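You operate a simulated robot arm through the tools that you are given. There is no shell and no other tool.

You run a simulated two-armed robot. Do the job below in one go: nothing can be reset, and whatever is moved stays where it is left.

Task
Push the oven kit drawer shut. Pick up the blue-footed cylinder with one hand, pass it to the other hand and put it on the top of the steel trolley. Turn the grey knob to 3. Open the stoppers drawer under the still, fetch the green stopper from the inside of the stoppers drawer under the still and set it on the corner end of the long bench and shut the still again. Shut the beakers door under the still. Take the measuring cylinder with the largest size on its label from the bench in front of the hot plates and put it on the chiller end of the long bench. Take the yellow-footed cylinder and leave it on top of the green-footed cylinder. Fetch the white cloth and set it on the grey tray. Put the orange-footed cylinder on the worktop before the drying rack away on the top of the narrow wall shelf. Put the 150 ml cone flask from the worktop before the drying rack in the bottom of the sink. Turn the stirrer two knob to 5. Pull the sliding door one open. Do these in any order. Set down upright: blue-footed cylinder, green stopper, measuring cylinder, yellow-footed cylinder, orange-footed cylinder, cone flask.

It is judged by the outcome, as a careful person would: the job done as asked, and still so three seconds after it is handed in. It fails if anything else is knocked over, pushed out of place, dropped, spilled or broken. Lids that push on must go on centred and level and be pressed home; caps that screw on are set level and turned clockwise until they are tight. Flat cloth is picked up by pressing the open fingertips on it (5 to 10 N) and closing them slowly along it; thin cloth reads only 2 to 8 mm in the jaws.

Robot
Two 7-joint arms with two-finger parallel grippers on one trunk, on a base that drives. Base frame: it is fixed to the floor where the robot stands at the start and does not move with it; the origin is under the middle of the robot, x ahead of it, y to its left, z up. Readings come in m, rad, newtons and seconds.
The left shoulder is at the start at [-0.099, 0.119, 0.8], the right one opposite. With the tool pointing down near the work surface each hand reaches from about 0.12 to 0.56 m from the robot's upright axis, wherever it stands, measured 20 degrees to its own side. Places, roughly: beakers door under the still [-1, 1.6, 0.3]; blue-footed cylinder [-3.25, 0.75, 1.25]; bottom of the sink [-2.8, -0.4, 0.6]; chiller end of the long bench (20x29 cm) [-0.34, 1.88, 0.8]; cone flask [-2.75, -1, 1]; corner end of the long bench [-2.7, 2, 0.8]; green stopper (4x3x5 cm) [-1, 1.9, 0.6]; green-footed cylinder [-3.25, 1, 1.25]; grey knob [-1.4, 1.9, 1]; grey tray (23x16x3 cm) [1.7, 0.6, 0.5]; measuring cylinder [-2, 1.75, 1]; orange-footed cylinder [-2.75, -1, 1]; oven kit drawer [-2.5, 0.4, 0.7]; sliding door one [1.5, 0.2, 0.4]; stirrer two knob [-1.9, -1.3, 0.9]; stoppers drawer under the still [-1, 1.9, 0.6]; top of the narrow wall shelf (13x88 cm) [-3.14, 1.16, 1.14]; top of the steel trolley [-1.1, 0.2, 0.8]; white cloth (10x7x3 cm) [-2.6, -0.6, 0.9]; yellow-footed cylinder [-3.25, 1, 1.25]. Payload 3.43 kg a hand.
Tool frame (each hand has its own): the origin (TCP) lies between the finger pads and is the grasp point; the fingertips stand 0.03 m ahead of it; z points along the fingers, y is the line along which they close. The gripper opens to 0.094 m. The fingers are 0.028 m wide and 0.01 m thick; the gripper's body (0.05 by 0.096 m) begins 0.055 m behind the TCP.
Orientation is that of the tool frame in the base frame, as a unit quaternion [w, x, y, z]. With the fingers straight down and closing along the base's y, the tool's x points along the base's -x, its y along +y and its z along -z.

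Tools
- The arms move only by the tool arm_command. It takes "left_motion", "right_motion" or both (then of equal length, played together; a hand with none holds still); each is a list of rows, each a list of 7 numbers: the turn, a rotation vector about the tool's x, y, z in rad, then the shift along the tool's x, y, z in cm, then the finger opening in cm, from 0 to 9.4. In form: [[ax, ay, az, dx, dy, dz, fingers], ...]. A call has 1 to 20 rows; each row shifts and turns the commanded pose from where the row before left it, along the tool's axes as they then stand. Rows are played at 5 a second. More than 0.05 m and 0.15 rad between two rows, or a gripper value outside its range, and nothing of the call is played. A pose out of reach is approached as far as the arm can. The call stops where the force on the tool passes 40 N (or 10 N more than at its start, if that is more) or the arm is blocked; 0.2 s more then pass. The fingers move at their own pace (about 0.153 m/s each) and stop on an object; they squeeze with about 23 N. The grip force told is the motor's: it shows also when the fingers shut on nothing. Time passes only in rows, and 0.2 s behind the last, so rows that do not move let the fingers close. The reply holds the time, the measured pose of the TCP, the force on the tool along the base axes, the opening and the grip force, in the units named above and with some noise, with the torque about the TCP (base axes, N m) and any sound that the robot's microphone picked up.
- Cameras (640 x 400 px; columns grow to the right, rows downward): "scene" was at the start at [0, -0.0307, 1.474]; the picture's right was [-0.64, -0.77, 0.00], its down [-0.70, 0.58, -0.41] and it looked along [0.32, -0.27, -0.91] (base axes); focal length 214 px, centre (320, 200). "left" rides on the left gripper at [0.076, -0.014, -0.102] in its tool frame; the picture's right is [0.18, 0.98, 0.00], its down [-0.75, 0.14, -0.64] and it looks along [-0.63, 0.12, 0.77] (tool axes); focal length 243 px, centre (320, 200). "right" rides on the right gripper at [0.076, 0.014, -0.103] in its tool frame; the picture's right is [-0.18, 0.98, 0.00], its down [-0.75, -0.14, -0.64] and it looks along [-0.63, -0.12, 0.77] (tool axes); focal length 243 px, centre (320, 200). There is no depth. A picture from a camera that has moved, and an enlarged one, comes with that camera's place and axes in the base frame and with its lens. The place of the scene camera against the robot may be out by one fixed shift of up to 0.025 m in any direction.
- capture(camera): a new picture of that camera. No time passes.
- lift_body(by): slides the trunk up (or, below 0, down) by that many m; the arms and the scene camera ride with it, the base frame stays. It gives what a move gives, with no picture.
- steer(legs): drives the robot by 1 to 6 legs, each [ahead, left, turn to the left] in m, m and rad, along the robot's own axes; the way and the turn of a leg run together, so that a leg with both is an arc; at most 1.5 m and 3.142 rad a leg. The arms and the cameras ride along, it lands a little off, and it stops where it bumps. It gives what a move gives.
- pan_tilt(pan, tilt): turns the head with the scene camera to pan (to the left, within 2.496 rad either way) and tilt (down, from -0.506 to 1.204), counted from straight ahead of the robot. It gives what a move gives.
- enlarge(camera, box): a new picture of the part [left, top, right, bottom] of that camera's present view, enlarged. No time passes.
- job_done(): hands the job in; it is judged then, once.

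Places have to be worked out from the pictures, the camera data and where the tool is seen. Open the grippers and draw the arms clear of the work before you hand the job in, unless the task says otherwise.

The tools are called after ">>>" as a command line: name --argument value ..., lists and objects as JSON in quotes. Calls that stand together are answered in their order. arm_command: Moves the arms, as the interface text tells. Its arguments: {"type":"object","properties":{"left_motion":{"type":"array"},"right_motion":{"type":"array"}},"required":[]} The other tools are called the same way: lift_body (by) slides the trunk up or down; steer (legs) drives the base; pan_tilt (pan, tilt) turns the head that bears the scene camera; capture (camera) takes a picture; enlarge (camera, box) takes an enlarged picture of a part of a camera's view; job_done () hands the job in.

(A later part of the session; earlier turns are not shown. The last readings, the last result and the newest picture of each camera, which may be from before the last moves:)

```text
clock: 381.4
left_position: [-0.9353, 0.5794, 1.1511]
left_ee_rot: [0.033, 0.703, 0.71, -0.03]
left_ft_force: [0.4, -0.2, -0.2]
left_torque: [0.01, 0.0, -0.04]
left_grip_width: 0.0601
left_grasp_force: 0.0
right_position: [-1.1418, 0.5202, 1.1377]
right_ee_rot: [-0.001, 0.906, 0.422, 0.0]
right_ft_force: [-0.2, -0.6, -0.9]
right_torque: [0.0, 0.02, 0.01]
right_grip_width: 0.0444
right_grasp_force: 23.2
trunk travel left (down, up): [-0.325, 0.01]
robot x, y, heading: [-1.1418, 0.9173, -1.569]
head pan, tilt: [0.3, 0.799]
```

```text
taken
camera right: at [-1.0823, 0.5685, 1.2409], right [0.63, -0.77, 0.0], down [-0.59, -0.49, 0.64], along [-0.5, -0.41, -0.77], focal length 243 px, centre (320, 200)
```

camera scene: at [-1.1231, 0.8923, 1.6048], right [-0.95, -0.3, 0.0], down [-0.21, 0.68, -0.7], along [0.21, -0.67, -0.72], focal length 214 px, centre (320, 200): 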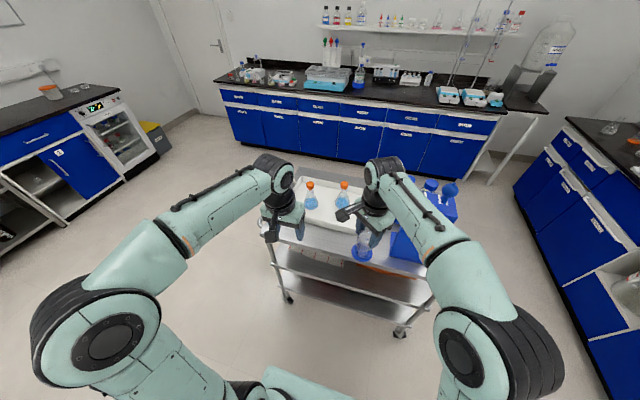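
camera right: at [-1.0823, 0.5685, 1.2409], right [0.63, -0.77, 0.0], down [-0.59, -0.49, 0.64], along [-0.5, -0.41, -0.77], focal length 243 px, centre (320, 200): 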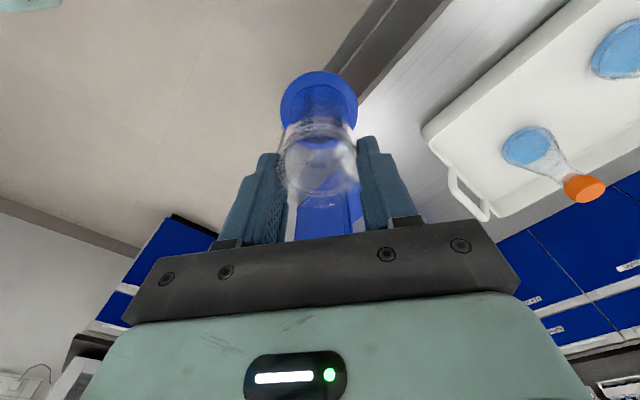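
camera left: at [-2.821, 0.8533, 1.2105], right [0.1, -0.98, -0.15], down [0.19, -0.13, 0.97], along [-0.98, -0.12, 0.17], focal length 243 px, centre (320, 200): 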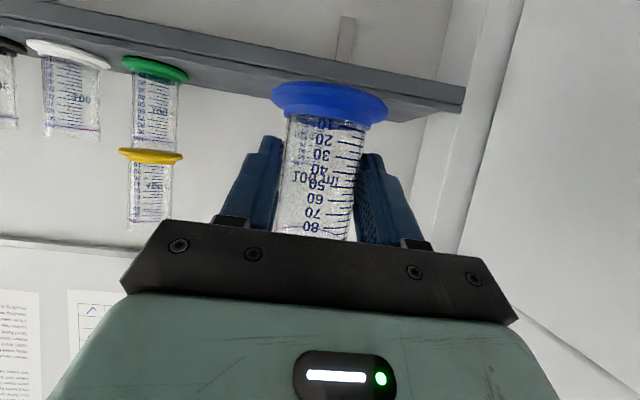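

I drive 10 cm closer and move blue over the free spot.

>>> steer --legs '[[0.1, 0, 0]]'

>>> arm_command --right_motion '[[0, 0, 0, -2.4, 0.8, 0, 0], [0, 0, 0, -2.4, 0.8, 0, 0], [0, 0, 0, -2.4, 0.8, 0, 0]]'

>>> capture --camera "right"

>>> enlarge --camera "scene" --box '[260, 170, 460, 320]'

```text
clock: 382.6
left_position: [-0.9348, 0.4824, 1.1513]
left_ee_rot: [0.032, 0.703, 0.71, -0.03]
left_ft_force: [-0.3, -1.1, -0.2]
left_torque: [0.01, 0.02, 0.01]
left_grip_width: 0.0601
left_grasp_force: 0.1
right_position: [-1.1435, 0.4211, 1.1376]
right_ee_rot: [-0.001, 0.907, 0.421, 0.0]
right_ft_force: [-0.1, -0.6, -1.6]
right_torque: [-0.01, 0.0, 0.02]
right_grip_width: 0.0443
right_grasp_force: 23.3
trunk travel left (down, up): [-0.325, 0.01]
robot x, y, heading: [-1.1442, 0.8157, -1.573]
head pan, tilt: [0.3, 0.799]
```

```text
clock: 383.4
left_position: [-0.9369, 0.4814, 1.1505]
left_ee_rot: [0.034, 0.704, 0.709, -0.03]
left_ft_force: [0.5, -0.4, -0.2]
left_torque: [-0.03, -0.02, -0.01]
left_grip_width: 0.0597
left_grasp_force: 0.0
right_position: [-1.1699, 0.3497, 1.1376]
right_ee_rot: [-0.001, 0.907, 0.421, 0.0]
right_ft_force: [-0.2, -0.4, -0.9]
right_torque: [0.02, 0.02, -0.01]
right_grip_width: 0.0442
right_grasp_force: 23.2
trunk travel left (down, up): [-0.325, 0.01]
robot x, y, heading: [-1.1421, 0.815, -1.571]
head pan, tilt: [0.3, 0.799]
```

```text
taken
camera right: at [-1.1102, 0.3993, 1.241], right [0.63, -0.77, 0.0], down [-0.59, -0.49, 0.64], along [-0.5, -0.4, -0.77], focal length 243 px, centre (320, 200)
```

right: 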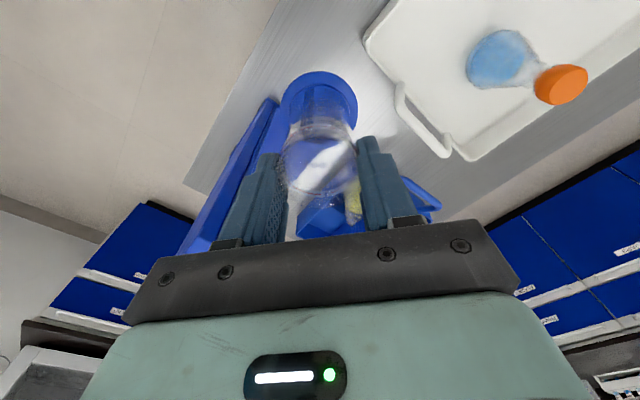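

```text
2.67 times, centred on (360, 245) of scene
camera zoom: at [-1.1232, 0.7926, 1.6048], right [-0.96, -0.3, 0.0], down [-0.21, 0.69, -0.7], along [0.21, -0.67, -0.72], focal length 572 px, centre (213, 80)
```

zoom: 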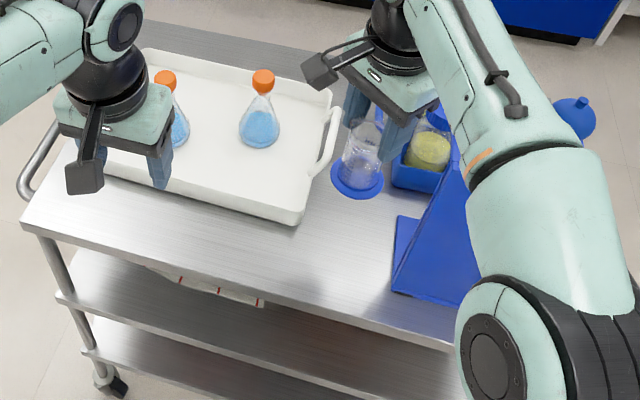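

The landing spot projects into clear steel between the tray corner and the blue stand. I fine-shift and lower.

>>> arm_command --right_motion '[[0, 0, 0, -0.2, -1.8, 2, 0], [0, 0, 0, 0, 0, 4, 0], [0, 0, 0, 0, 0, 4, 0], [0, 0, 0, 0, 0, 4, 0], [0, 0, 0, 0, 0, 4, 0]]'

>>> enlarge --camera "scene" --box '[260, 170, 460, 320]'

>>> capture --camera "right"

```text
clock: 384.6
left_position: [-0.9359, 0.4804, 1.1514]
left_ee_rot: [0.033, 0.703, 0.71, -0.031]
left_ft_force: [0.2, 0.7, 1.1]
left_torque: [-0.02, -0.03, -0.03]
left_grip_width: 0.0601
left_grasp_force: 0.0
right_position: [-1.1888, 0.3608, 0.9602]
right_ee_rot: [0.0, 0.907, 0.421, -0.001]
right_ft_force: [-0.1, -0.8, -0.8]
right_torque: [-0.03, 0.01, -0.02]
right_grip_width: 0.0444
right_grasp_force: 23.5
trunk travel left (down, up): [-0.325, 0.01]
robot x, y, heading: [-1.1445, 0.8167, -1.569]
head pan, tilt: [0.3, 0.799]
```

```text
2.67 times, centred on (360, 245) of scene
camera zoom: at [-1.123, 0.793, 1.6048], right [-0.96, -0.3, 0.0], down [-0.21, 0.69, -0.7], along [0.21, -0.67, -0.72], focal length 572 px, centre (213, 80)
```

zoom: 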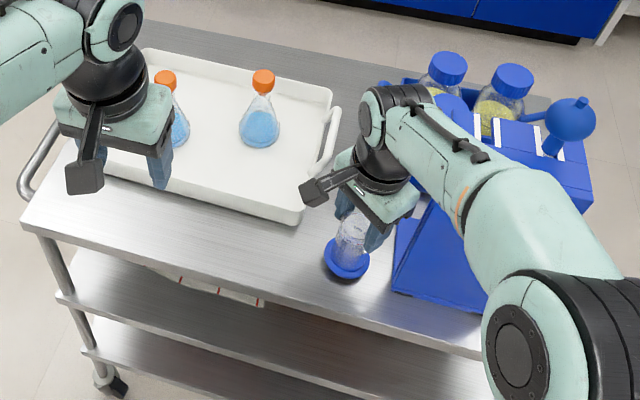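

```text
taken
camera right: at [-1.1286, 0.4086, 1.0644], right [0.63, -0.77, 0.0], down [-0.59, -0.48, 0.64], along [-0.5, -0.41, -0.77], focal length 243 px, centre (320, 200)
```

right: 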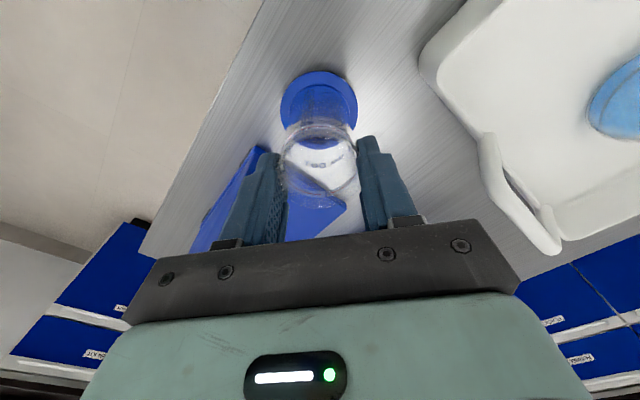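

Clear all round. I lower the rest in small steps to touchdown.

>>> arm_command --right_motion '[[0, 0, 0, 0, 0, 2, 0], [0, 0, 0, 0, 0, 1.5, 0], [0, 0, 0, 0, 0, 1, 0]]'

>>> arm_command --right_motion '[[0, 0, 0, 0, 0, 0.5, 0], [0, 0, 0, 0, 0, 0.4, 0]]'

>>> arm_command --right_motion '[[0, 0, 0, 0, 0, 0.4, 0], [0, 0, 0, 0, 0, 0.3, 0]]'

```text
clock: 385.1
left_position: [-0.9357, 0.4806, 1.1508]
left_ee_rot: [0.034, 0.703, 0.709, -0.03]
left_ft_force: [-0.3, 0.2, 0.6]
left_torque: [0.02, -0.02, 0.0]
left_grip_width: 0.0601
left_grasp_force: 0.0
right_position: [-1.1886, 0.3578, 0.9492]
right_ee_rot: [0.007, 0.907, 0.421, -0.002]
right_ft_force: [-2.6, 7.2, 20.3]
right_torque: [0.3, 0.31, -0.05]
right_grip_width: 0.0448
right_grasp_force: 23.1
trunk travel left (down, up): [-0.325, 0.01]
robot x, y, heading: [-1.1439, 0.8142, -1.57]
head pan, tilt: [0.3, 0.799]
stopped in row 2 (right hand): the force on the tool passed its limit at 62 N (the readings are from after the stop); the commanded pose is now the measured one
```

```text
clock: 385.5
left_position: [-0.9353, 0.4804, 1.1513]
left_ee_rot: [0.034, 0.703, 0.709, -0.03]
left_ft_force: [0.3, -0.1, -0.3]
left_torque: [-0.03, -0.01, 0.04]
left_grip_width: 0.0598
left_grasp_force: 0.0
right_position: [-1.1869, 0.3561, 0.947]
right_ee_rot: [0.012, 0.907, 0.421, -0.001]
right_ft_force: [-1.8, 6.3, 17.7]
right_torque: [0.28, 0.01, 0.0]
right_grip_width: 0.0448
right_grasp_force: 23.3
trunk travel left (down, up): [-0.325, 0.01]
robot x, y, heading: [-1.147, 0.8172, -1.568]
head pan, tilt: [0.3, 0.799]
stopped in row 1 (right hand): the force on the tool passed its limit at 45 N (the readings are from after the stop); the commanded pose is now the measured one
```

```text
clock: 385.9
left_position: [-0.9348, 0.4821, 1.1501]
left_ee_rot: [0.032, 0.703, 0.709, -0.03]
left_ft_force: [-0.1, 0.2, 0.2]
left_torque: [0.02, 0.0, 0.01]
left_grip_width: 0.0601
left_grasp_force: 0.0
right_position: [-1.1878, 0.3547, 0.9476]
right_ee_rot: [0.016, 0.907, 0.42, -0.001]
right_ft_force: [-0.7, 5.9, 18.3]
right_torque: [0.27, 0.15, -0.08]
right_grip_width: 0.0451
right_grasp_force: 22.8
trunk travel left (down, up): [-0.325, 0.01]
robot x, y, heading: [-1.146, 0.8171, -1.568]
head pan, tilt: [0.3, 0.799]
stopped in row 2 (right hand): the force on the tool passed its limit at 44 N (the readings are from after the stop); the commanded pose is now the measured one
```

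The trolley top is higher (z≈0.85), so contact came early. I check the cylinder's posture before releasing.

>>> enlarge --camera "scene" --box '[310, 220, 430, 320]'

>>> enlarge --camera "right" --box '[220, 40, 420, 220]'

```text
4.00 times, centred on (370, 270) of scene
camera zoom: at [-1.1233, 0.7948, 1.6047], right [-0.96, -0.29, 0.0], down [-0.21, 0.68, -0.7], along [0.21, -0.67, -0.72], focal length 858 px, centre (120, -80)
```

zoom: 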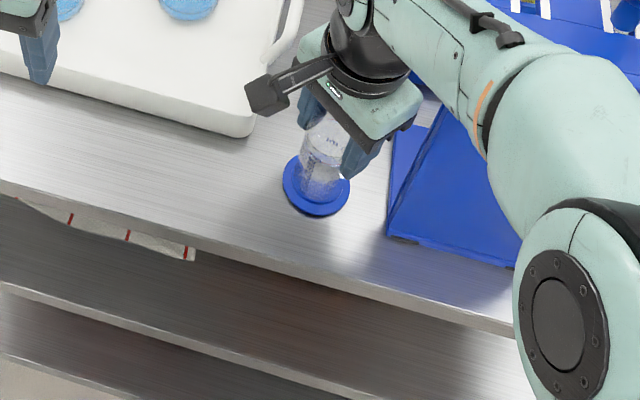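

```text
2.22 times, centred on (320, 130) of right
camera zoom: at [-1.1278, 0.4063, 1.0509], right [0.63, -0.77, 0.03], down [-0.6, -0.47, 0.65], along [-0.49, -0.43, -0.76], focal length 539 px, centre (320, 356)
```

zoom: 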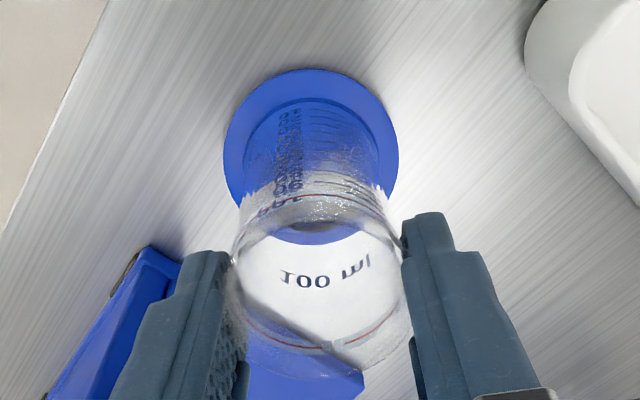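

The foot sits flat on the steel. I open the gripper gradually and rise.

>>> arm_command --right_motion '[[0, 0, 0, 0, 0, -0.15, 4.6], [0, 0, 0, 0, 0, 0, 5.2], [0, 0, 0, 0, 0, 0, 6], [0, 0, 0, 0, 0, 0, 7.5], [0, 0, 0, 0, 0, -1, 8], [0, 0, 0, 0, 0, -2, 8], [0, 0, 0, 0, 0, -3, 8], [0, 0, 0, 0, 0, -4, 8], [0, 0, 0, 0, 0, -4, 8]]'

>>> capture --camera "right"

>>> enlarge --camera "scene" --box '[310, 220, 430, 320]'

```text
clock: 387.9
left_position: [-0.9356, 0.482, 1.1513]
left_ee_rot: [0.033, 0.703, 0.71, -0.03]
left_ft_force: [0.0, -0.2, -0.5]
left_torque: [0.0, 0.01, -0.02]
left_grip_width: 0.06
left_grasp_force: 0.1
right_position: [-1.189, 0.3596, 1.0869]
right_ee_rot: [0.015, 0.907, 0.422, -0.001]
right_ft_force: [-0.2, -0.1, 0.1]
right_torque: [0.01, -0.04, 0.04]
right_grip_width: 0.0799
right_grasp_force: 0.0
trunk travel left (down, up): [-0.325, 0.01]
robot x, y, heading: [-1.1448, 0.8182, -1.575]
head pan, tilt: [0.3, 0.799]
```

```text
taken
camera right: at [-1.1302, 0.4109, 1.1894], right [0.63, -0.77, 0.03], down [-0.6, -0.47, 0.65], along [-0.49, -0.43, -0.76], focal length 243 px, centre (320, 200)
```

right: 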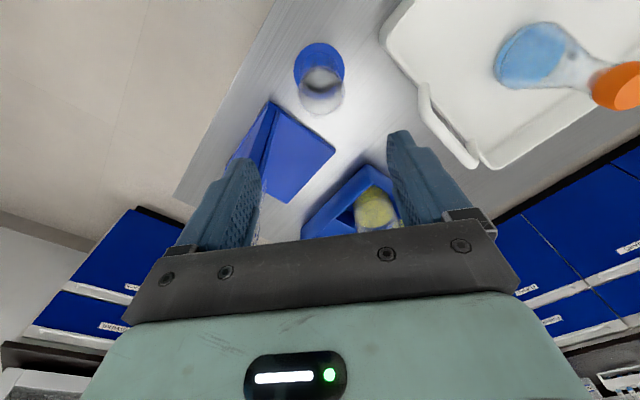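

```text
4.00 times, centred on (370, 270) of scene
camera zoom: at [-1.1234, 0.7941, 1.6048], right [-0.96, -0.29, 0.0], down [-0.21, 0.68, -0.7], along [0.21, -0.67, -0.72], focal length 858 px, centre (120, -80)
```

zoom: 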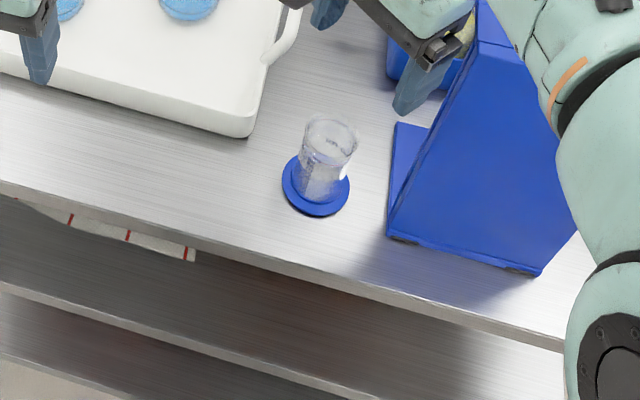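

Blue stands upright on the trolley. I retract both hands and drive around the trolley's west side toward the sink corner.

>>> arm_command --right_motion '[[0, 0, 0, 2.5, -2, -2, 6], [0, 0, 0, 2.5, -2, -2, 6], [0, 0, -0.137, 3, -2, 0, 6], [0, 0, -0.137, 3, -2, 0, 6], [0, 0, -0.137, 3, 0, 0, 6], [0, 0, -0.137, 0, 0, 0, 6], [0, 0, -0.137, 0, 0, 0, 6]]' --left_motion '[[0, 0, 0, 3, 0, 0, 6], [0, 0, 0, 3, 0, 0, 6], [0, 0, 0, 3, 0, 0, 6], [0, 0, 0, 0, 0, 0, 6], [0, 0, 0, 0, 0, 0, 6], [0, 0, 0, 0, 0, 0, 6], [0, 0, 0, 0, 0, 0, 6]]'

>>> steer --legs '[[-0.25, 0, 0], [0, -0.87, 0], [0.7, 0, 0]]'

>>> pan_tilt --pan -0.6 --tilt 0.55

>>> capture --camera "scene"

```text
clock: 389.6
left_position: [-0.9376, 0.5732, 1.1414]
left_ee_rot: [0.033, 0.703, 0.71, -0.03]
left_ft_force: [0.2, -0.3, -0.9]
left_torque: [-0.02, 0.01, 0.02]
left_grip_width: 0.06
left_grasp_force: 0.1
right_position: [-1.1723, 0.5217, 1.1231]
right_ee_rot: [0.013, 0.711, 0.703, -0.006]
right_ft_force: [-0.1, 0.0, 0.1]
right_torque: [0.0, -0.02, 0.02]
right_grip_width: 0.06
right_grasp_force: 0.1
trunk travel left (down, up): [-0.325, 0.01]
robot x, y, heading: [-1.1451, 0.8187, -1.564]
head pan, tilt: [0.3, 0.799]
```

```text
clock: 402.4
left_position: [-1.8241, 0.1283, 1.142]
left_ee_rot: [0.033, 0.709, 0.703, -0.03]
left_ft_force: [-0.9, 0.6, -0.5]
left_torque: [0.01, -0.04, -0.01]
left_grip_width: 0.0602
left_grasp_force: 0.0
right_position: [-2.0581, 0.0831, 1.1224]
right_ee_rot: [0.013, 0.719, 0.695, -0.006]
right_ft_force: [-0.3, 0.6, 1.1]
right_torque: [0.02, 0.02, 0.01]
right_grip_width: 0.06
right_grasp_force: 0.0
trunk travel left (down, up): [-0.325, 0.01]
robot x, y, heading: [-2.0272, 0.3751, -1.59]
head pan, tilt: [0.3, 0.799]
```

```text
clock: 403.6
left_position: [-1.8235, 0.1291, 1.1404]
left_ee_rot: [0.032, 0.709, 0.704, -0.03]
left_ft_force: [-0.5, 0.3, 0.0]
left_torque: [0.01, -0.02, -0.01]
left_grip_width: 0.0601
left_grasp_force: 0.1
right_position: [-2.0591, 0.0823, 1.1229]
right_ee_rot: [0.013, 0.718, 0.695, -0.006]
right_ft_force: [-0.2, 0.3, 0.5]
right_torque: [-0.03, 0.02, -0.03]
right_grip_width: 0.0598
right_grasp_force: 0.1
trunk travel left (down, up): [-0.325, 0.01]
robot x, y, heading: [-2.0278, 0.3801, -1.583]
head pan, tilt: [-0.6, 0.55]
```

```text
taken
camera scene: at [-2.0812, 0.3574, 1.6262], right [-0.82, 0.58, 0.0], down [0.3, 0.43, -0.85], along [-0.49, -0.7, -0.52], focal length 214 px, centre (320, 200)
```

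scene: 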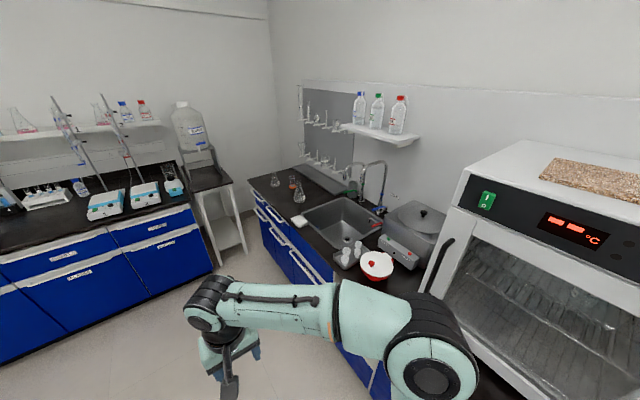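

I enlarge the sink / drying-rack worktop and the stirrers.

>>> enlarge --camera "scene" --box '[240, 140, 440, 290]'

>>> enlarge --camera "scene" --box '[60, 140, 220, 240]'

>>> enlarge --camera "scene" --box '[250, 165, 330, 235]'

```text
2.67 times, centred on (340, 215) of scene
camera zoom: at [-2.0812, 0.3574, 1.6262], right [-0.82, 0.58, 0.0], down [0.3, 0.43, -0.85], along [-0.49, -0.7, -0.52], focal length 572 px, centre (267, 160)
```

zoom: 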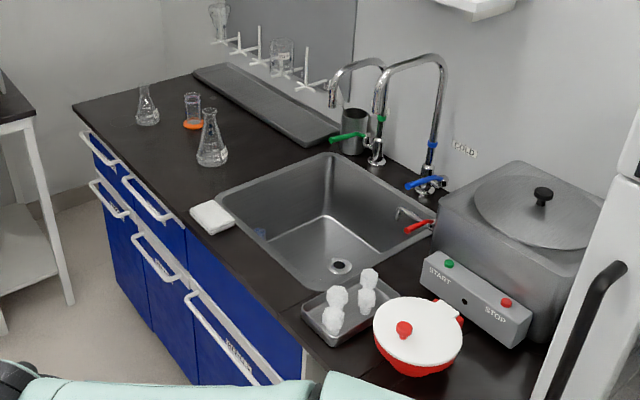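

```text
4.00 times, centred on (140, 190) of scene
camera zoom: at [-2.0812, 0.3574, 1.6262], right [-0.82, 0.58, 0.0], down [0.3, 0.43, -0.85], along [-0.49, -0.7, -0.52], focal length 858 px, centre (1040, 240)
```

zoom: 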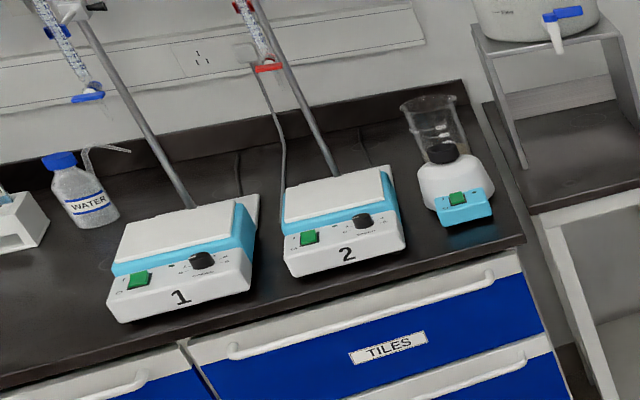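

```text
5.71 times, centred on (290, 200) of scene
camera zoom: at [-2.0812, 0.3574, 1.6262], right [-0.82, 0.58, 0.0], down [0.3, 0.43, -0.85], along [-0.49, -0.7, -0.52], focal length 1226 px, centre (491, 200)
```

zoom: 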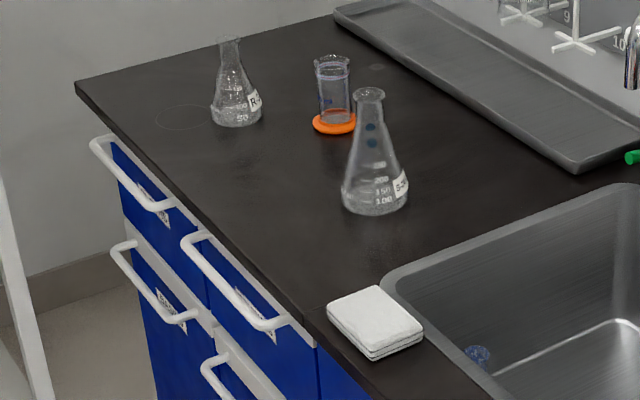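

Two cone flasks and the orange-footed cylinder stand on the worktop; the folded cloth lies by the sink. Since I'm facing the stirrers, I do stirrer two first: drive south and look at its knob.

>>> steer --legs '[[1.05, 0, 0.01]]'

>>> pan_tilt --pan 0.15 --tilt 0.75

>>> capture --camera "scene"

>>> enlarge --camera "scene" --box '[230, 130, 390, 250]'

```text
clock: 409.1
left_position: [-1.8422, -0.94, 1.1416]
left_ee_rot: [0.032, 0.708, 0.704, -0.031]
left_ft_force: [-0.8, 0.0, -0.5]
left_torque: [0.01, 0.0, 0.04]
left_grip_width: 0.0601
left_grasp_force: 0.1
right_position: [-2.076, -0.9867, 1.1232]
right_ee_rot: [0.013, 0.718, 0.696, -0.005]
right_ft_force: [0.2, 0.6, -0.7]
right_torque: [-0.01, -0.01, 0.01]
right_grip_width: 0.0602
right_grasp_force: 0.1
trunk travel left (down, up): [-0.325, 0.01]
robot x, y, heading: [-2.0438, -0.6898, -1.591]
head pan, tilt: [-0.6, 0.55]
```

```text
clock: 410.2
left_position: [-1.8441, -0.9408, 1.1414]
left_ee_rot: [0.033, 0.709, 0.704, -0.03]
left_ft_force: [0.5, 0.0, -0.2]
left_torque: [0.0, 0.02, 0.02]
left_grip_width: 0.0599
left_grasp_force: 0.0
right_position: [-2.0768, -0.986, 1.1218]
right_ee_rot: [0.013, 0.718, 0.696, -0.006]
right_ft_force: [-0.1, -0.1, 0.2]
right_torque: [0.03, -0.04, -0.02]
right_grip_width: 0.0598
right_grasp_force: 0.1
trunk travel left (down, up): [-0.325, 0.01]
robot x, y, heading: [-2.047, -0.6917, -1.59]
head pan, tilt: [0.15, 0.75]
```

```text
taken
camera scene: at [-2.0364, -0.7207, 1.6088], right [-0.99, -0.13, 0.0], down [-0.09, 0.68, -0.73], along [0.1, -0.72, -0.68], focal length 214 px, centre (320, 200)
```

scene: 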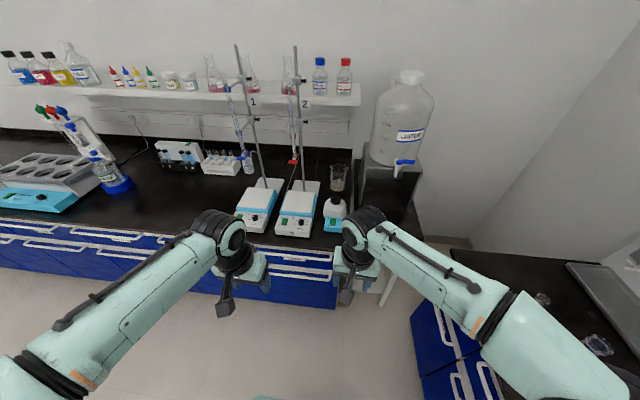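

```text
3.33 times, centred on (310, 190) of scene
camera zoom: at [-2.0364, -0.7207, 1.6088], right [-0.99, -0.13, 0.0], down [-0.09, 0.68, -0.73], along [0.1, -0.72, -0.68], focal length 715 px, centre (353, 233)
```

zoom: 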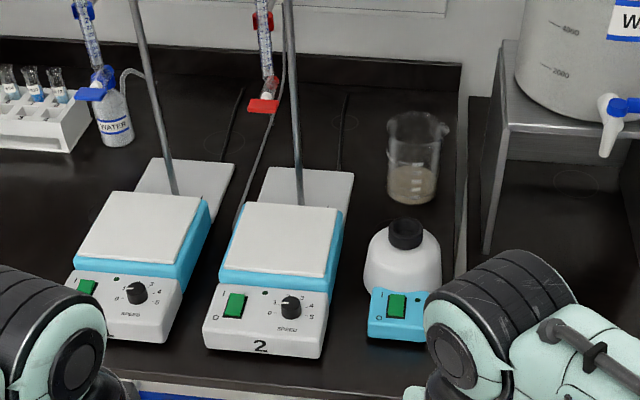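

I zoom in more on the stirrer-two knob.

>>> enlarge --camera "scene" --box '[275, 195, 325, 240]'

>>> capture --camera "left"

```text
8.89 times, centred on (300, 218) of scene
camera zoom: at [-2.0364, -0.7207, 1.6088], right [-0.99, -0.13, 0.0], down [-0.09, 0.68, -0.73], along [0.1, -0.72, -0.68], focal length 1906 px, centre (498, 44)
```

zoom: 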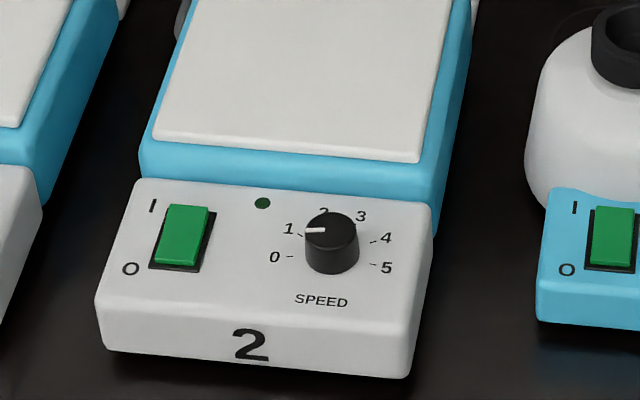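

```text
taken
camera left: at [-1.8569, -0.8566, 1.2366], right [0.98, 0.18, -0.01], down [0.13, -0.69, 0.71], along [0.12, -0.7, -0.71], focal length 243 px, centre (320, 200)
```

left: 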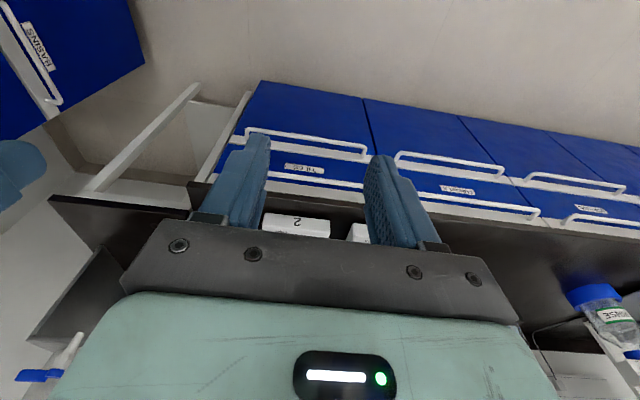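

Stirrer two's knob (white line at 0) sits on a sloped panel near (-1.86, -1.35, 0.9). I move closer and lower the trunk for a close look with the left hand camera.

>>> lift_body --by -0.08

>>> steer --legs '[[0.18, 0, 0.02]]'

>>> arm_command --left_motion '[[-0.06, -0.005, -0.06, 0, 0, 0, 6], [0, 0, 0, -3, 0, 0, 6], [0, 0, 0, -3, 0, 0, 6]]'

>>> capture --camera "left"

```text
clock: 411.4
left_position: [-1.8421, -0.9419, 1.0616]
left_ee_rot: [0.033, 0.709, 0.704, -0.031]
left_ft_force: [-0.8, 1.1, -0.3]
left_torque: [0.01, -0.01, -0.03]
left_grip_width: 0.0601
left_grasp_force: 0.0
right_position: [-2.0764, -0.9868, 1.0436]
right_ee_rot: [0.013, 0.718, 0.696, -0.006]
right_ft_force: [0.8, 0.1, 0.4]
right_torque: [0.0, -0.02, -0.01]
right_grip_width: 0.0601
right_grasp_force: 0.0
trunk travel left (down, up): [-0.245, 0.09]
robot x, y, heading: [-2.046, -0.6921, -1.592]
head pan, tilt: [0.15, 0.75]
```

```text
clock: 412.9
left_position: [-1.8368, -1.1154, 1.062]
left_ee_rot: [0.033, 0.699, 0.714, -0.031]
left_ft_force: [-0.3, 0.0, -0.3]
left_torque: [0.04, 0.01, -0.01]
left_grip_width: 0.0602
left_grasp_force: 0.0
right_position: [-2.0692, -1.1676, 1.0413]
right_ee_rot: [0.013, 0.709, 0.705, -0.005]
right_ft_force: [-0.5, -0.1, 0.2]
right_torque: [0.0, -0.01, 0.01]
right_grip_width: 0.0599
right_grasp_force: 0.1
trunk travel left (down, up): [-0.245, 0.09]
robot x, y, heading: [-2.0419, -0.8669, -1.561]
head pan, tilt: [0.15, 0.75]
```

```text
clock: 413.7
left_position: [-1.8294, -1.1751, 1.0692]
left_ee_rot: [0.054, 0.676, 0.735, -0.011]
left_ft_force: [-0.5, 0.0, -0.5]
left_torque: [0.02, 0.04, -0.01]
left_grip_width: 0.06
left_grasp_force: 0.0
right_position: [-2.0687, -1.1675, 1.0424]
right_ee_rot: [0.013, 0.709, 0.705, -0.005]
right_ft_force: [-0.1, 0.0, -1.1]
right_torque: [-0.01, -0.02, 0.01]
right_grip_width: 0.0601
right_grasp_force: 0.1
trunk travel left (down, up): [-0.245, 0.09]
robot x, y, heading: [-2.0456, -0.8687, -1.559]
head pan, tilt: [0.15, 0.75]
```

```text
taken
camera left: at [-1.8562, -1.0926, 1.163], right [0.96, 0.27, 0.04], down [0.16, -0.68, 0.72], along [0.22, -0.69, -0.69], focal length 243 px, centre (320, 200)
```

left: 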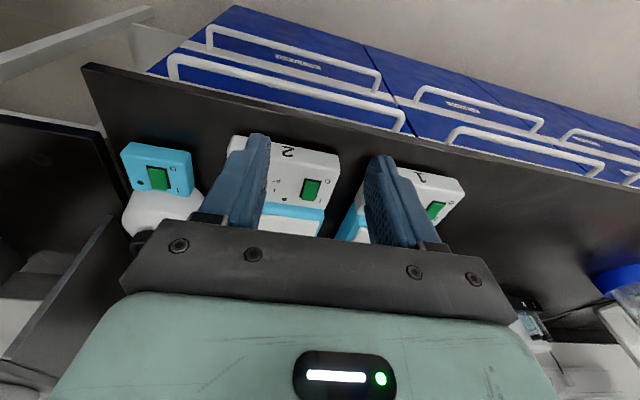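

I correct the hand's levelling (computed properly) and shift 4 cm toward −x to uncover the knob.

>>> arm_command --left_motion '[[0.061, 0.092, 0.083, 0, 0, 0, 6], [0, 0, 0, 0, -4, 0, 6], [0, 0, 0, 0, -1, 0, 6]]'

>>> capture --camera "left"

>>> enlarge --camera "left" --box '[250, 120, 390, 240]'

```text
clock: 414.5
left_position: [-1.882, -1.1759, 1.0697]
left_ee_rot: [0.0, 0.708, 0.706, -0.001]
left_ft_force: [0.6, -0.3, 0.3]
left_torque: [0.02, -0.01, 0.04]
left_grip_width: 0.0601
left_grasp_force: 0.1
right_position: [-2.0698, -1.1651, 1.043]
right_ee_rot: [0.013, 0.709, 0.705, -0.005]
right_ft_force: [0.5, 0.3, 0.5]
right_torque: [0.0, -0.01, 0.03]
right_grip_width: 0.0601
right_grasp_force: 0.0
trunk travel left (down, up): [-0.245, 0.09]
robot x, y, heading: [-2.0452, -0.8694, -1.562]
head pan, tilt: [0.15, 0.75]
```

```text
taken
camera left: at [-1.8961, -1.0998, 1.1716], right [0.98, 0.18, 0.0], down [0.14, -0.75, 0.64], along [0.12, -0.63, -0.77], focal length 243 px, centre (320, 200)
```

left: 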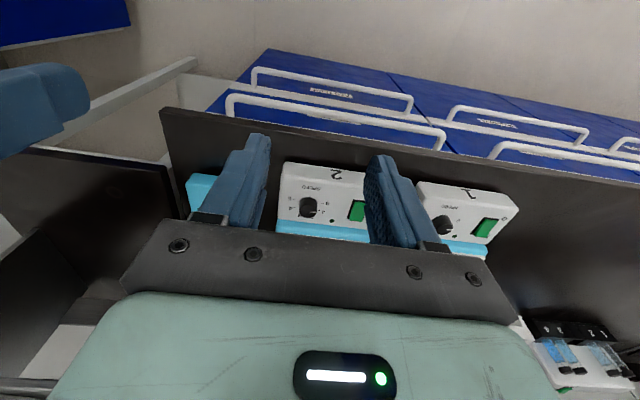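

```text
3.33 times, centred on (320, 180) of left
camera zoom: at [-1.8961, -1.0998, 1.1716], right [0.98, 0.18, 0.0], down [0.14, -0.75, 0.64], along [0.12, -0.63, -0.77], focal length 809 px, centre (320, 267)
```

zoom: 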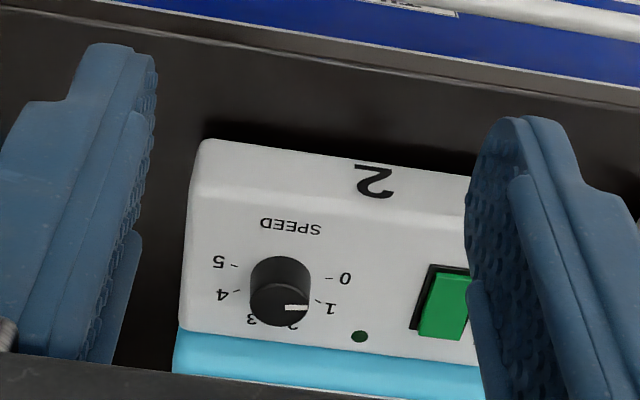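

The panel is actually a flat step, so the knob's axis is vertical: centre ≈(-1.867, -1.363), pointer at 0, and 5 is ~198° clockwise. I move the left hand above it.

>>> arm_command --left_motion '[[0, 0, 0, -4, 0.4, 0, 5], [0, 0, 0, -4, 0.4, 1, 5], [0, 0, 0, -4, 0.4, 1, 5], [0, 0, 0, -4, 0.3, 2, 5], [0, 0, 0, -2.7, 0, 2, 5]]'

>>> capture --camera "left"

>>> enlarge --camera "left" --box '[260, 80, 380, 180]'

```text
clock: 415.7
left_position: [-1.8666, -1.3599, 1.0069]
left_ee_rot: [0.001, 0.708, 0.706, 0.0]
left_ft_force: [-0.5, -0.3, 0.2]
left_torque: [0.01, 0.03, -0.01]
left_grip_width: 0.0502
left_grasp_force: 0.1
right_position: [-2.0691, -1.1662, 1.0434]
right_ee_rot: [0.015, 0.709, 0.705, -0.006]
right_ft_force: [-0.5, -0.5, 0.6]
right_torque: [0.04, 0.03, -0.01]
right_grip_width: 0.0596
right_grasp_force: 0.1
trunk travel left (down, up): [-0.245, 0.09]
robot x, y, heading: [-2.0449, -0.8686, -1.559]
head pan, tilt: [0.15, 0.75]
```

```text
taken
camera left: at [-1.8818, -1.2843, 1.1082], right [0.98, 0.18, 0.0], down [0.14, -0.75, 0.64], along [0.12, -0.63, -0.77], focal length 243 px, centre (320, 200)
```

left: 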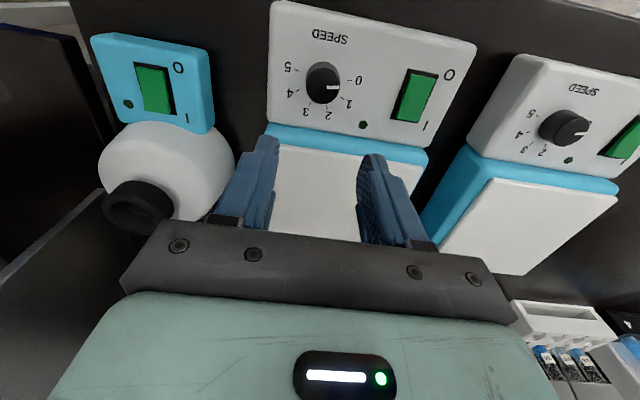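

```text
4.00 times, centred on (320, 130) of left
camera zoom: at [-1.8818, -1.2843, 1.1082], right [0.98, 0.18, 0.0], down [0.14, -0.75, 0.64], along [0.12, -0.63, -0.77], focal length 970 px, centre (320, 480)
```

zoom: 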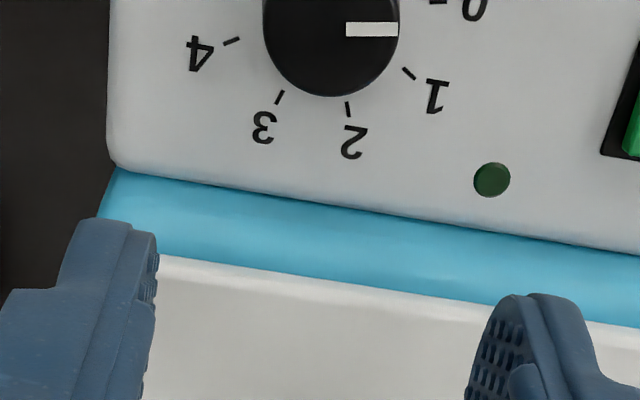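

Two hand views triangulate the knob top at (-1.8695, -1.337, 0.908) with its axis leaning ~13° toward me. I tilt the hand to match and line up above it.

>>> arm_command --left_motion '[[0, -0.11, 0, 2, 0, 0, 4.4], [0, -0.11, 0, 2, -0.3, 0, 4.4], [0, 0, 0, 0, 0, 0.1, 4.4]]'

>>> enlarge --camera "left" --box '[240, 70, 400, 190]'

```text
clock: 416.5
left_position: [-1.8691, -1.3215, 1.0047]
left_ee_rot: [0.079, 0.702, 0.703, -0.079]
left_ft_force: [-0.3, 0.2, -0.1]
left_torque: [-0.03, 0.01, -0.01]
left_grip_width: 0.044
left_grasp_force: 0.1
right_position: [-2.0699, -1.1672, 1.0427]
right_ee_rot: [0.014, 0.709, 0.705, -0.005]
right_ft_force: [-0.1, -1.0, 0.5]
right_torque: [0.01, -0.01, 0.0]
right_grip_width: 0.06
right_grasp_force: 0.0
trunk travel left (down, up): [-0.245, 0.09]
robot x, y, heading: [-2.0463, -0.8686, -1.555]
head pan, tilt: [0.15, 0.75]
```

```text
3.33 times, centred on (320, 130) of left
camera zoom: at [-1.8844, -1.2252, 1.0876], right [0.98, 0.18, -0.04], down [0.14, -0.59, 0.79], along [0.12, -0.79, -0.61], focal length 809 px, centre (320, 433)
```

zoom: 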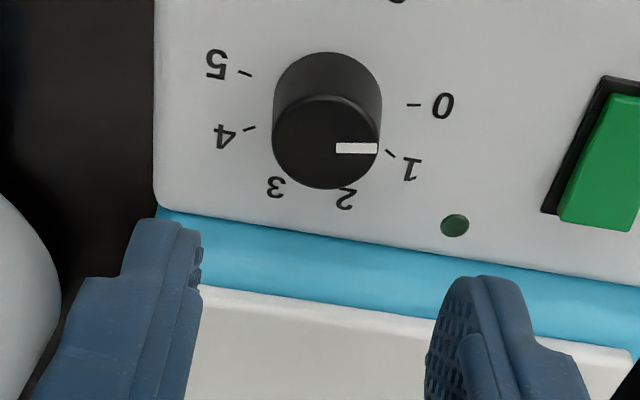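

Aligned view. I shift 4.5 mm and go down along the knob axis, stopping to check.

>>> arm_command --left_motion '[[0, 0, 0, 0.45, 0, 2.5, 4.4], [0, 0, 0, 0, 0, 2.5, 4.4], [0, 0, 0, 0, 0, 1.5, 4.4]]'

>>> enlarge --camera "left" --box '[240, 90, 400, 210]'

```text
clock: 417.3
left_position: [-1.8678, -1.3295, 0.9426]
left_ee_rot: [0.077, 0.704, 0.702, -0.078]
left_ft_force: [0.4, 0.4, 0.8]
left_torque: [0.0, -0.02, 0.02]
left_grip_width: 0.0441
left_grasp_force: 0.0
right_position: [-2.0701, -1.1675, 1.0431]
right_ee_rot: [0.014, 0.709, 0.705, -0.004]
right_ft_force: [-0.3, 0.4, -0.6]
right_torque: [0.0, 0.0, 0.02]
right_grip_width: 0.0599
right_grasp_force: 0.1
trunk travel left (down, up): [-0.245, 0.09]
robot x, y, heading: [-2.0493, -0.8696, -1.559]
head pan, tilt: [0.15, 0.75]
```

```text
3.33 times, centred on (320, 150) of left
camera zoom: at [-1.8833, -1.234, 1.0259], right [0.98, 0.18, -0.04], down [0.14, -0.59, 0.79], along [0.12, -0.78, -0.61], focal length 809 px, centre (320, 367)
```

zoom: 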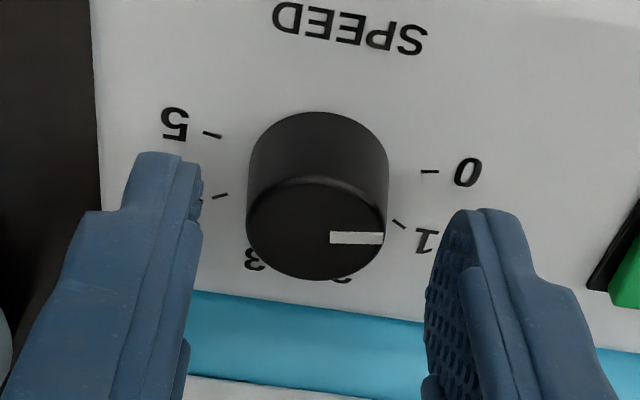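

The knob is centred between the fingers. I advance 2.2 cm and close.

>>> arm_command --left_motion '[[0, 0, 0, 0, 0, 1.2, 4.4], [0, 0, 0, 0, 0, 1.0, 4.4], [0, 0, 0, 0, 0, 0, 0], [0, 0, 0, 0, 0, 0, 0], [0, 0, 0, 0, 0, 0, 0]]'

```text
clock: 417.9
left_position: [-1.8707, -1.3335, 0.9329]
left_ee_rot: [0.081, 0.703, 0.702, -0.082]
left_ft_force: [-2.9, 17.9, 17.1]
left_torque: [1.13, -0.07, 0.0]
left_grip_width: 0.027
left_grasp_force: 23.6
right_position: [-2.0705, -1.1647, 1.0427]
right_ee_rot: [0.014, 0.708, 0.706, -0.006]
right_ft_force: [0.0, -0.8, -0.6]
right_torque: [0.05, -0.03, 0.01]
right_grip_width: 0.0601
right_grasp_force: 0.0
trunk travel left (down, up): [-0.245, 0.09]
robot x, y, heading: [-2.0468, -0.8682, -1.558]
head pan, tilt: [0.15, 0.75]
stopped in row 3 (left hand): the force on the tool passed its limit at 45 N (the readings are from after the stop); the commanded pose is now the measured one
```

Unexpected contact. I look at the situation from the head camera.

>>> enlarge --camera "scene" --box '[210, 150, 370, 270]'

>>> capture --camera "left"

```text
3.33 times, centred on (290, 210) of scene
camera zoom: at [-2.0368, -0.8979, 1.5229], right [-0.99, -0.16, 0.0], down [-0.11, 0.67, -0.73], along [0.12, -0.72, -0.68], focal length 715 px, centre (420, 167)
```

zoom: 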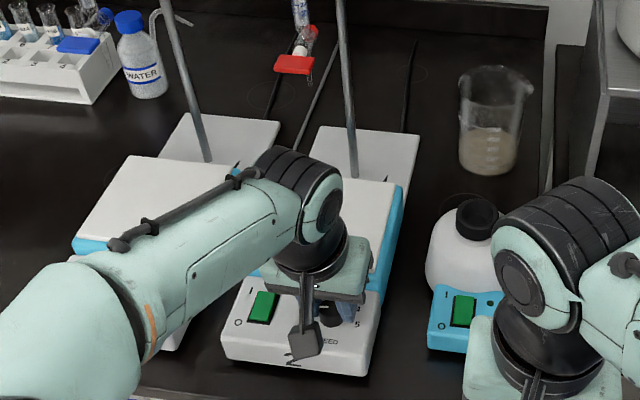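

```text
taken
camera left: at [-1.8842, -1.2363, 1.0144], right [0.98, 0.18, -0.04], down [0.14, -0.59, 0.8], along [0.12, -0.79, -0.6], focal length 243 px, centre (320, 200)
```

left: 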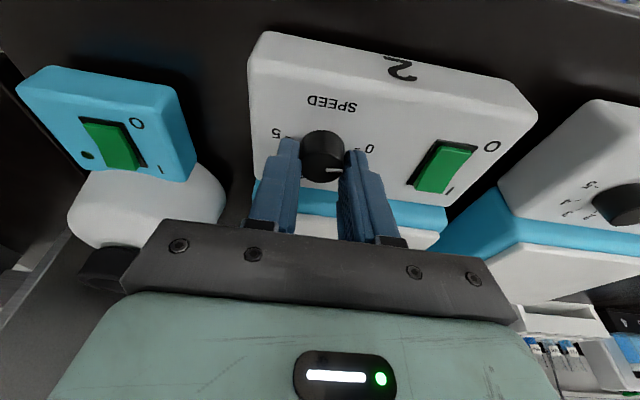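

The fingertips are probably touching the panel (the knob is short). I open, back off 3 mm along the axis, and grip again.

>>> arm_command --left_motion '[[0, 0, 0, 0, 0, 0, 4.4], [0, 0, 0, 0, 0, -0.4, 4.4], [0, 0, 0, 0, 0, 0, 0], [0, 0, 0, 0, 0, 0, 0], [0, 0, 0, 0, 0, 0, 0]]'

>>> capture --camera "left"

```text
clock: 419.1
left_position: [-1.8703, -1.3364, 0.9333]
left_ee_rot: [0.08, 0.703, 0.702, -0.081]
left_ft_force: [-13.0, -0.9, -16.0]
left_torque: [-1.06, 0.4, 0.03]
left_grip_width: 0.0265
left_grasp_force: 45.0
right_position: [-2.0695, -1.168, 1.0427]
right_ee_rot: [0.013, 0.708, 0.706, -0.005]
right_ft_force: [-0.4, -0.8, -0.4]
right_torque: [0.03, -0.02, 0.03]
right_grip_width: 0.0599
right_grasp_force: 0.0
trunk travel left (down, up): [-0.245, 0.09]
robot x, y, heading: [-2.0424, -0.8719, -1.561]
head pan, tilt: [0.15, 0.75]
```

```text
taken
camera left: at [-1.8843, -1.2397, 1.0146], right [0.98, 0.18, -0.04], down [0.14, -0.59, 0.8], along [0.12, -0.79, -0.6], focal length 243 px, centre (320, 200)
```

left: 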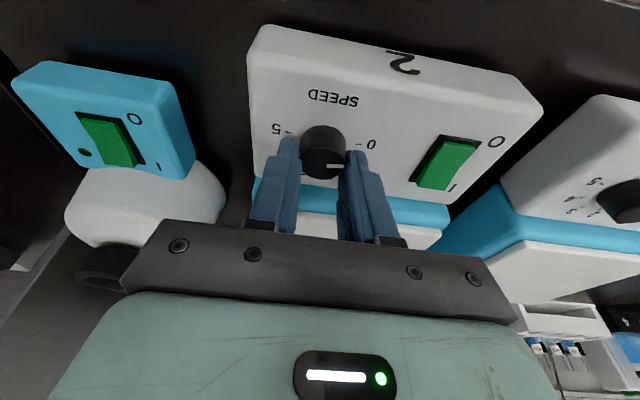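

Gripped (26.5 mm). I relieve the side load slightly and turn clockwise by ~66°.

>>> arm_command --left_motion '[[0, 0, 0, 0, -0.15, 0.2, 0], [0, 0, 0.144, 0, 0, 0, 0], [0, 0, 0.144, 0, 0, 0, 0], [0, 0, 0.144, 0, 0, 0, 0], [0, 0, 0.144, 0, 0, 0, 0], [0, 0, 0.144, 0, 0, 0, 0], [0, 0, 0.144, 0, 0, 0, 0], [0, 0, 0.144, 0, 0, 0, 0], [0, 0, 0.144, 0, 0, 0, 0]]'

>>> capture --camera "left"

```text
clock: 421.3
left_position: [-1.8802, -1.3328, 0.9348]
left_ee_rot: [0.11, 0.973, 0.202, -0.033]
left_ft_force: [-5.9, 10.7, 13.8]
left_torque: [1.71, -0.45, 0.12]
left_grip_width: 0.0283
left_grasp_force: 44.9
right_position: [-2.0692, -1.165, 1.0426]
right_ee_rot: [0.014, 0.709, 0.705, -0.007]
right_ft_force: [0.2, -0.7, 0.7]
right_torque: [0.0, 0.01, 0.01]
right_grip_width: 0.0599
right_grasp_force: 0.1
trunk travel left (down, up): [-0.245, 0.09]
robot x, y, heading: [-2.0456, -0.8691, -1.563]
head pan, tilt: [0.15, 0.75]
stopped in row 9 (left hand): the force on the tool passed its limit at 40 N (the readings are from after the stop); the commanded pose is now the measured one
```

```text
taken
camera left: at [-1.8145, -1.2672, 1.0238], right [0.56, -0.81, 0.18], down [-0.62, -0.27, 0.74], along [-0.55, -0.52, -0.65], focal length 243 px, centre (320, 200)
```

left: 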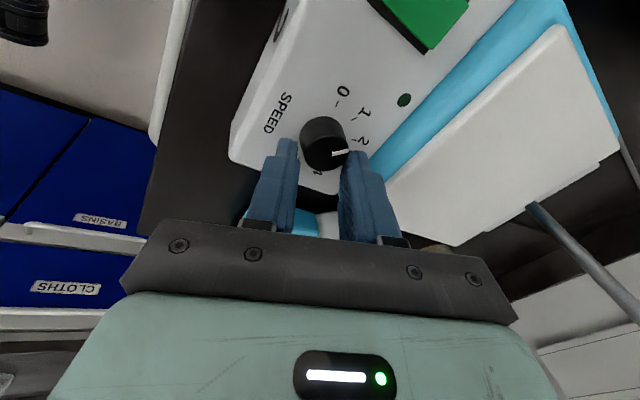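

Turned ~66°. I release, lift, and check the pointer.

>>> arm_command --left_motion '[[0, 0, 0, 0, 0, 0, 4.2], [0, 0, 0, 0, 0, 0, 4.2], [0, 0, 0, 0, 0, -2, 4.2], [0, 0, 0, 0, 0, -2, 4.2]]'

>>> enlarge --camera "left" --box '[240, 70, 400, 190]'

```text
clock: 422.3
left_position: [-1.8768, -1.3249, 0.9727]
left_ee_rot: [0.112, 0.972, 0.203, -0.031]
left_ft_force: [-0.2, -1.2, -0.5]
left_torque: [0.0, 0.0, 0.0]
left_grip_width: 0.0418
left_grasp_force: 0.1
right_position: [-2.0702, -1.1657, 1.0438]
right_ee_rot: [0.014, 0.709, 0.705, -0.005]
right_ft_force: [-0.6, 0.5, -1.2]
right_torque: [-0.01, -0.01, -0.01]
right_grip_width: 0.0601
right_grasp_force: 0.0
trunk travel left (down, up): [-0.245, 0.09]
robot x, y, heading: [-2.0483, -0.872, -1.56]
head pan, tilt: [0.15, 0.75]
```

```text
3.33 times, centred on (320, 130) of left
camera zoom: at [-1.8106, -1.2598, 1.0608], right [0.56, -0.81, 0.18], down [-0.62, -0.27, 0.73], along [-0.54, -0.52, -0.66], focal length 809 px, centre (320, 433)
```

zoom: 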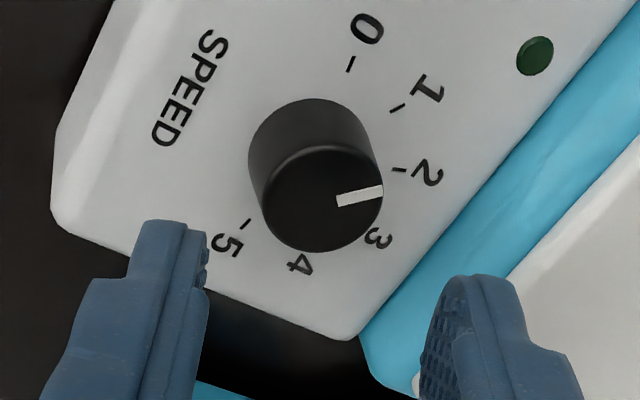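

The pointer is at ~1.65 as expected. I unwind the hand, recentre, and check again before the second grip.

>>> arm_command --left_motion '[[0, 0, -0.144, 0, 0, 0, 4.4], [0, 0, -0.144, 0, 0, 0, 4.4], [0, 0, -0.144, 0, 0, 0, 4.4], [0, 0, -0.144, 0, 0, 0, 4.4], [0, 0, -0.144, 0, 0, 0, 4.4], [0, 0, -0.144, 0, 0, 0, 4.4], [0, 0, -0.144, 0, 0, 0, 4.4], [0, 0, -0.154, 0, 0, 0, 4.4], [0, 0, 0, 0, 0.4, 0, 4.4]]'

>>> enlarge --camera "left" --box '[240, 70, 400, 190]'

```text
refused: row 8 steps farther than a row can; nothing moved
```

```text
3.33 times, centred on (320, 130) of left
camera zoom: at [-1.8106, -1.2598, 1.0608], right [0.56, -0.81, 0.18], down [-0.62, -0.27, 0.73], along [-0.54, -0.52, -0.66], focal length 809 px, centre (320, 433)
```

zoom: 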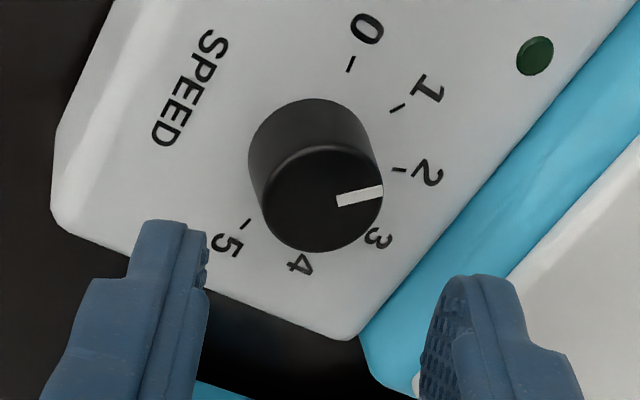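

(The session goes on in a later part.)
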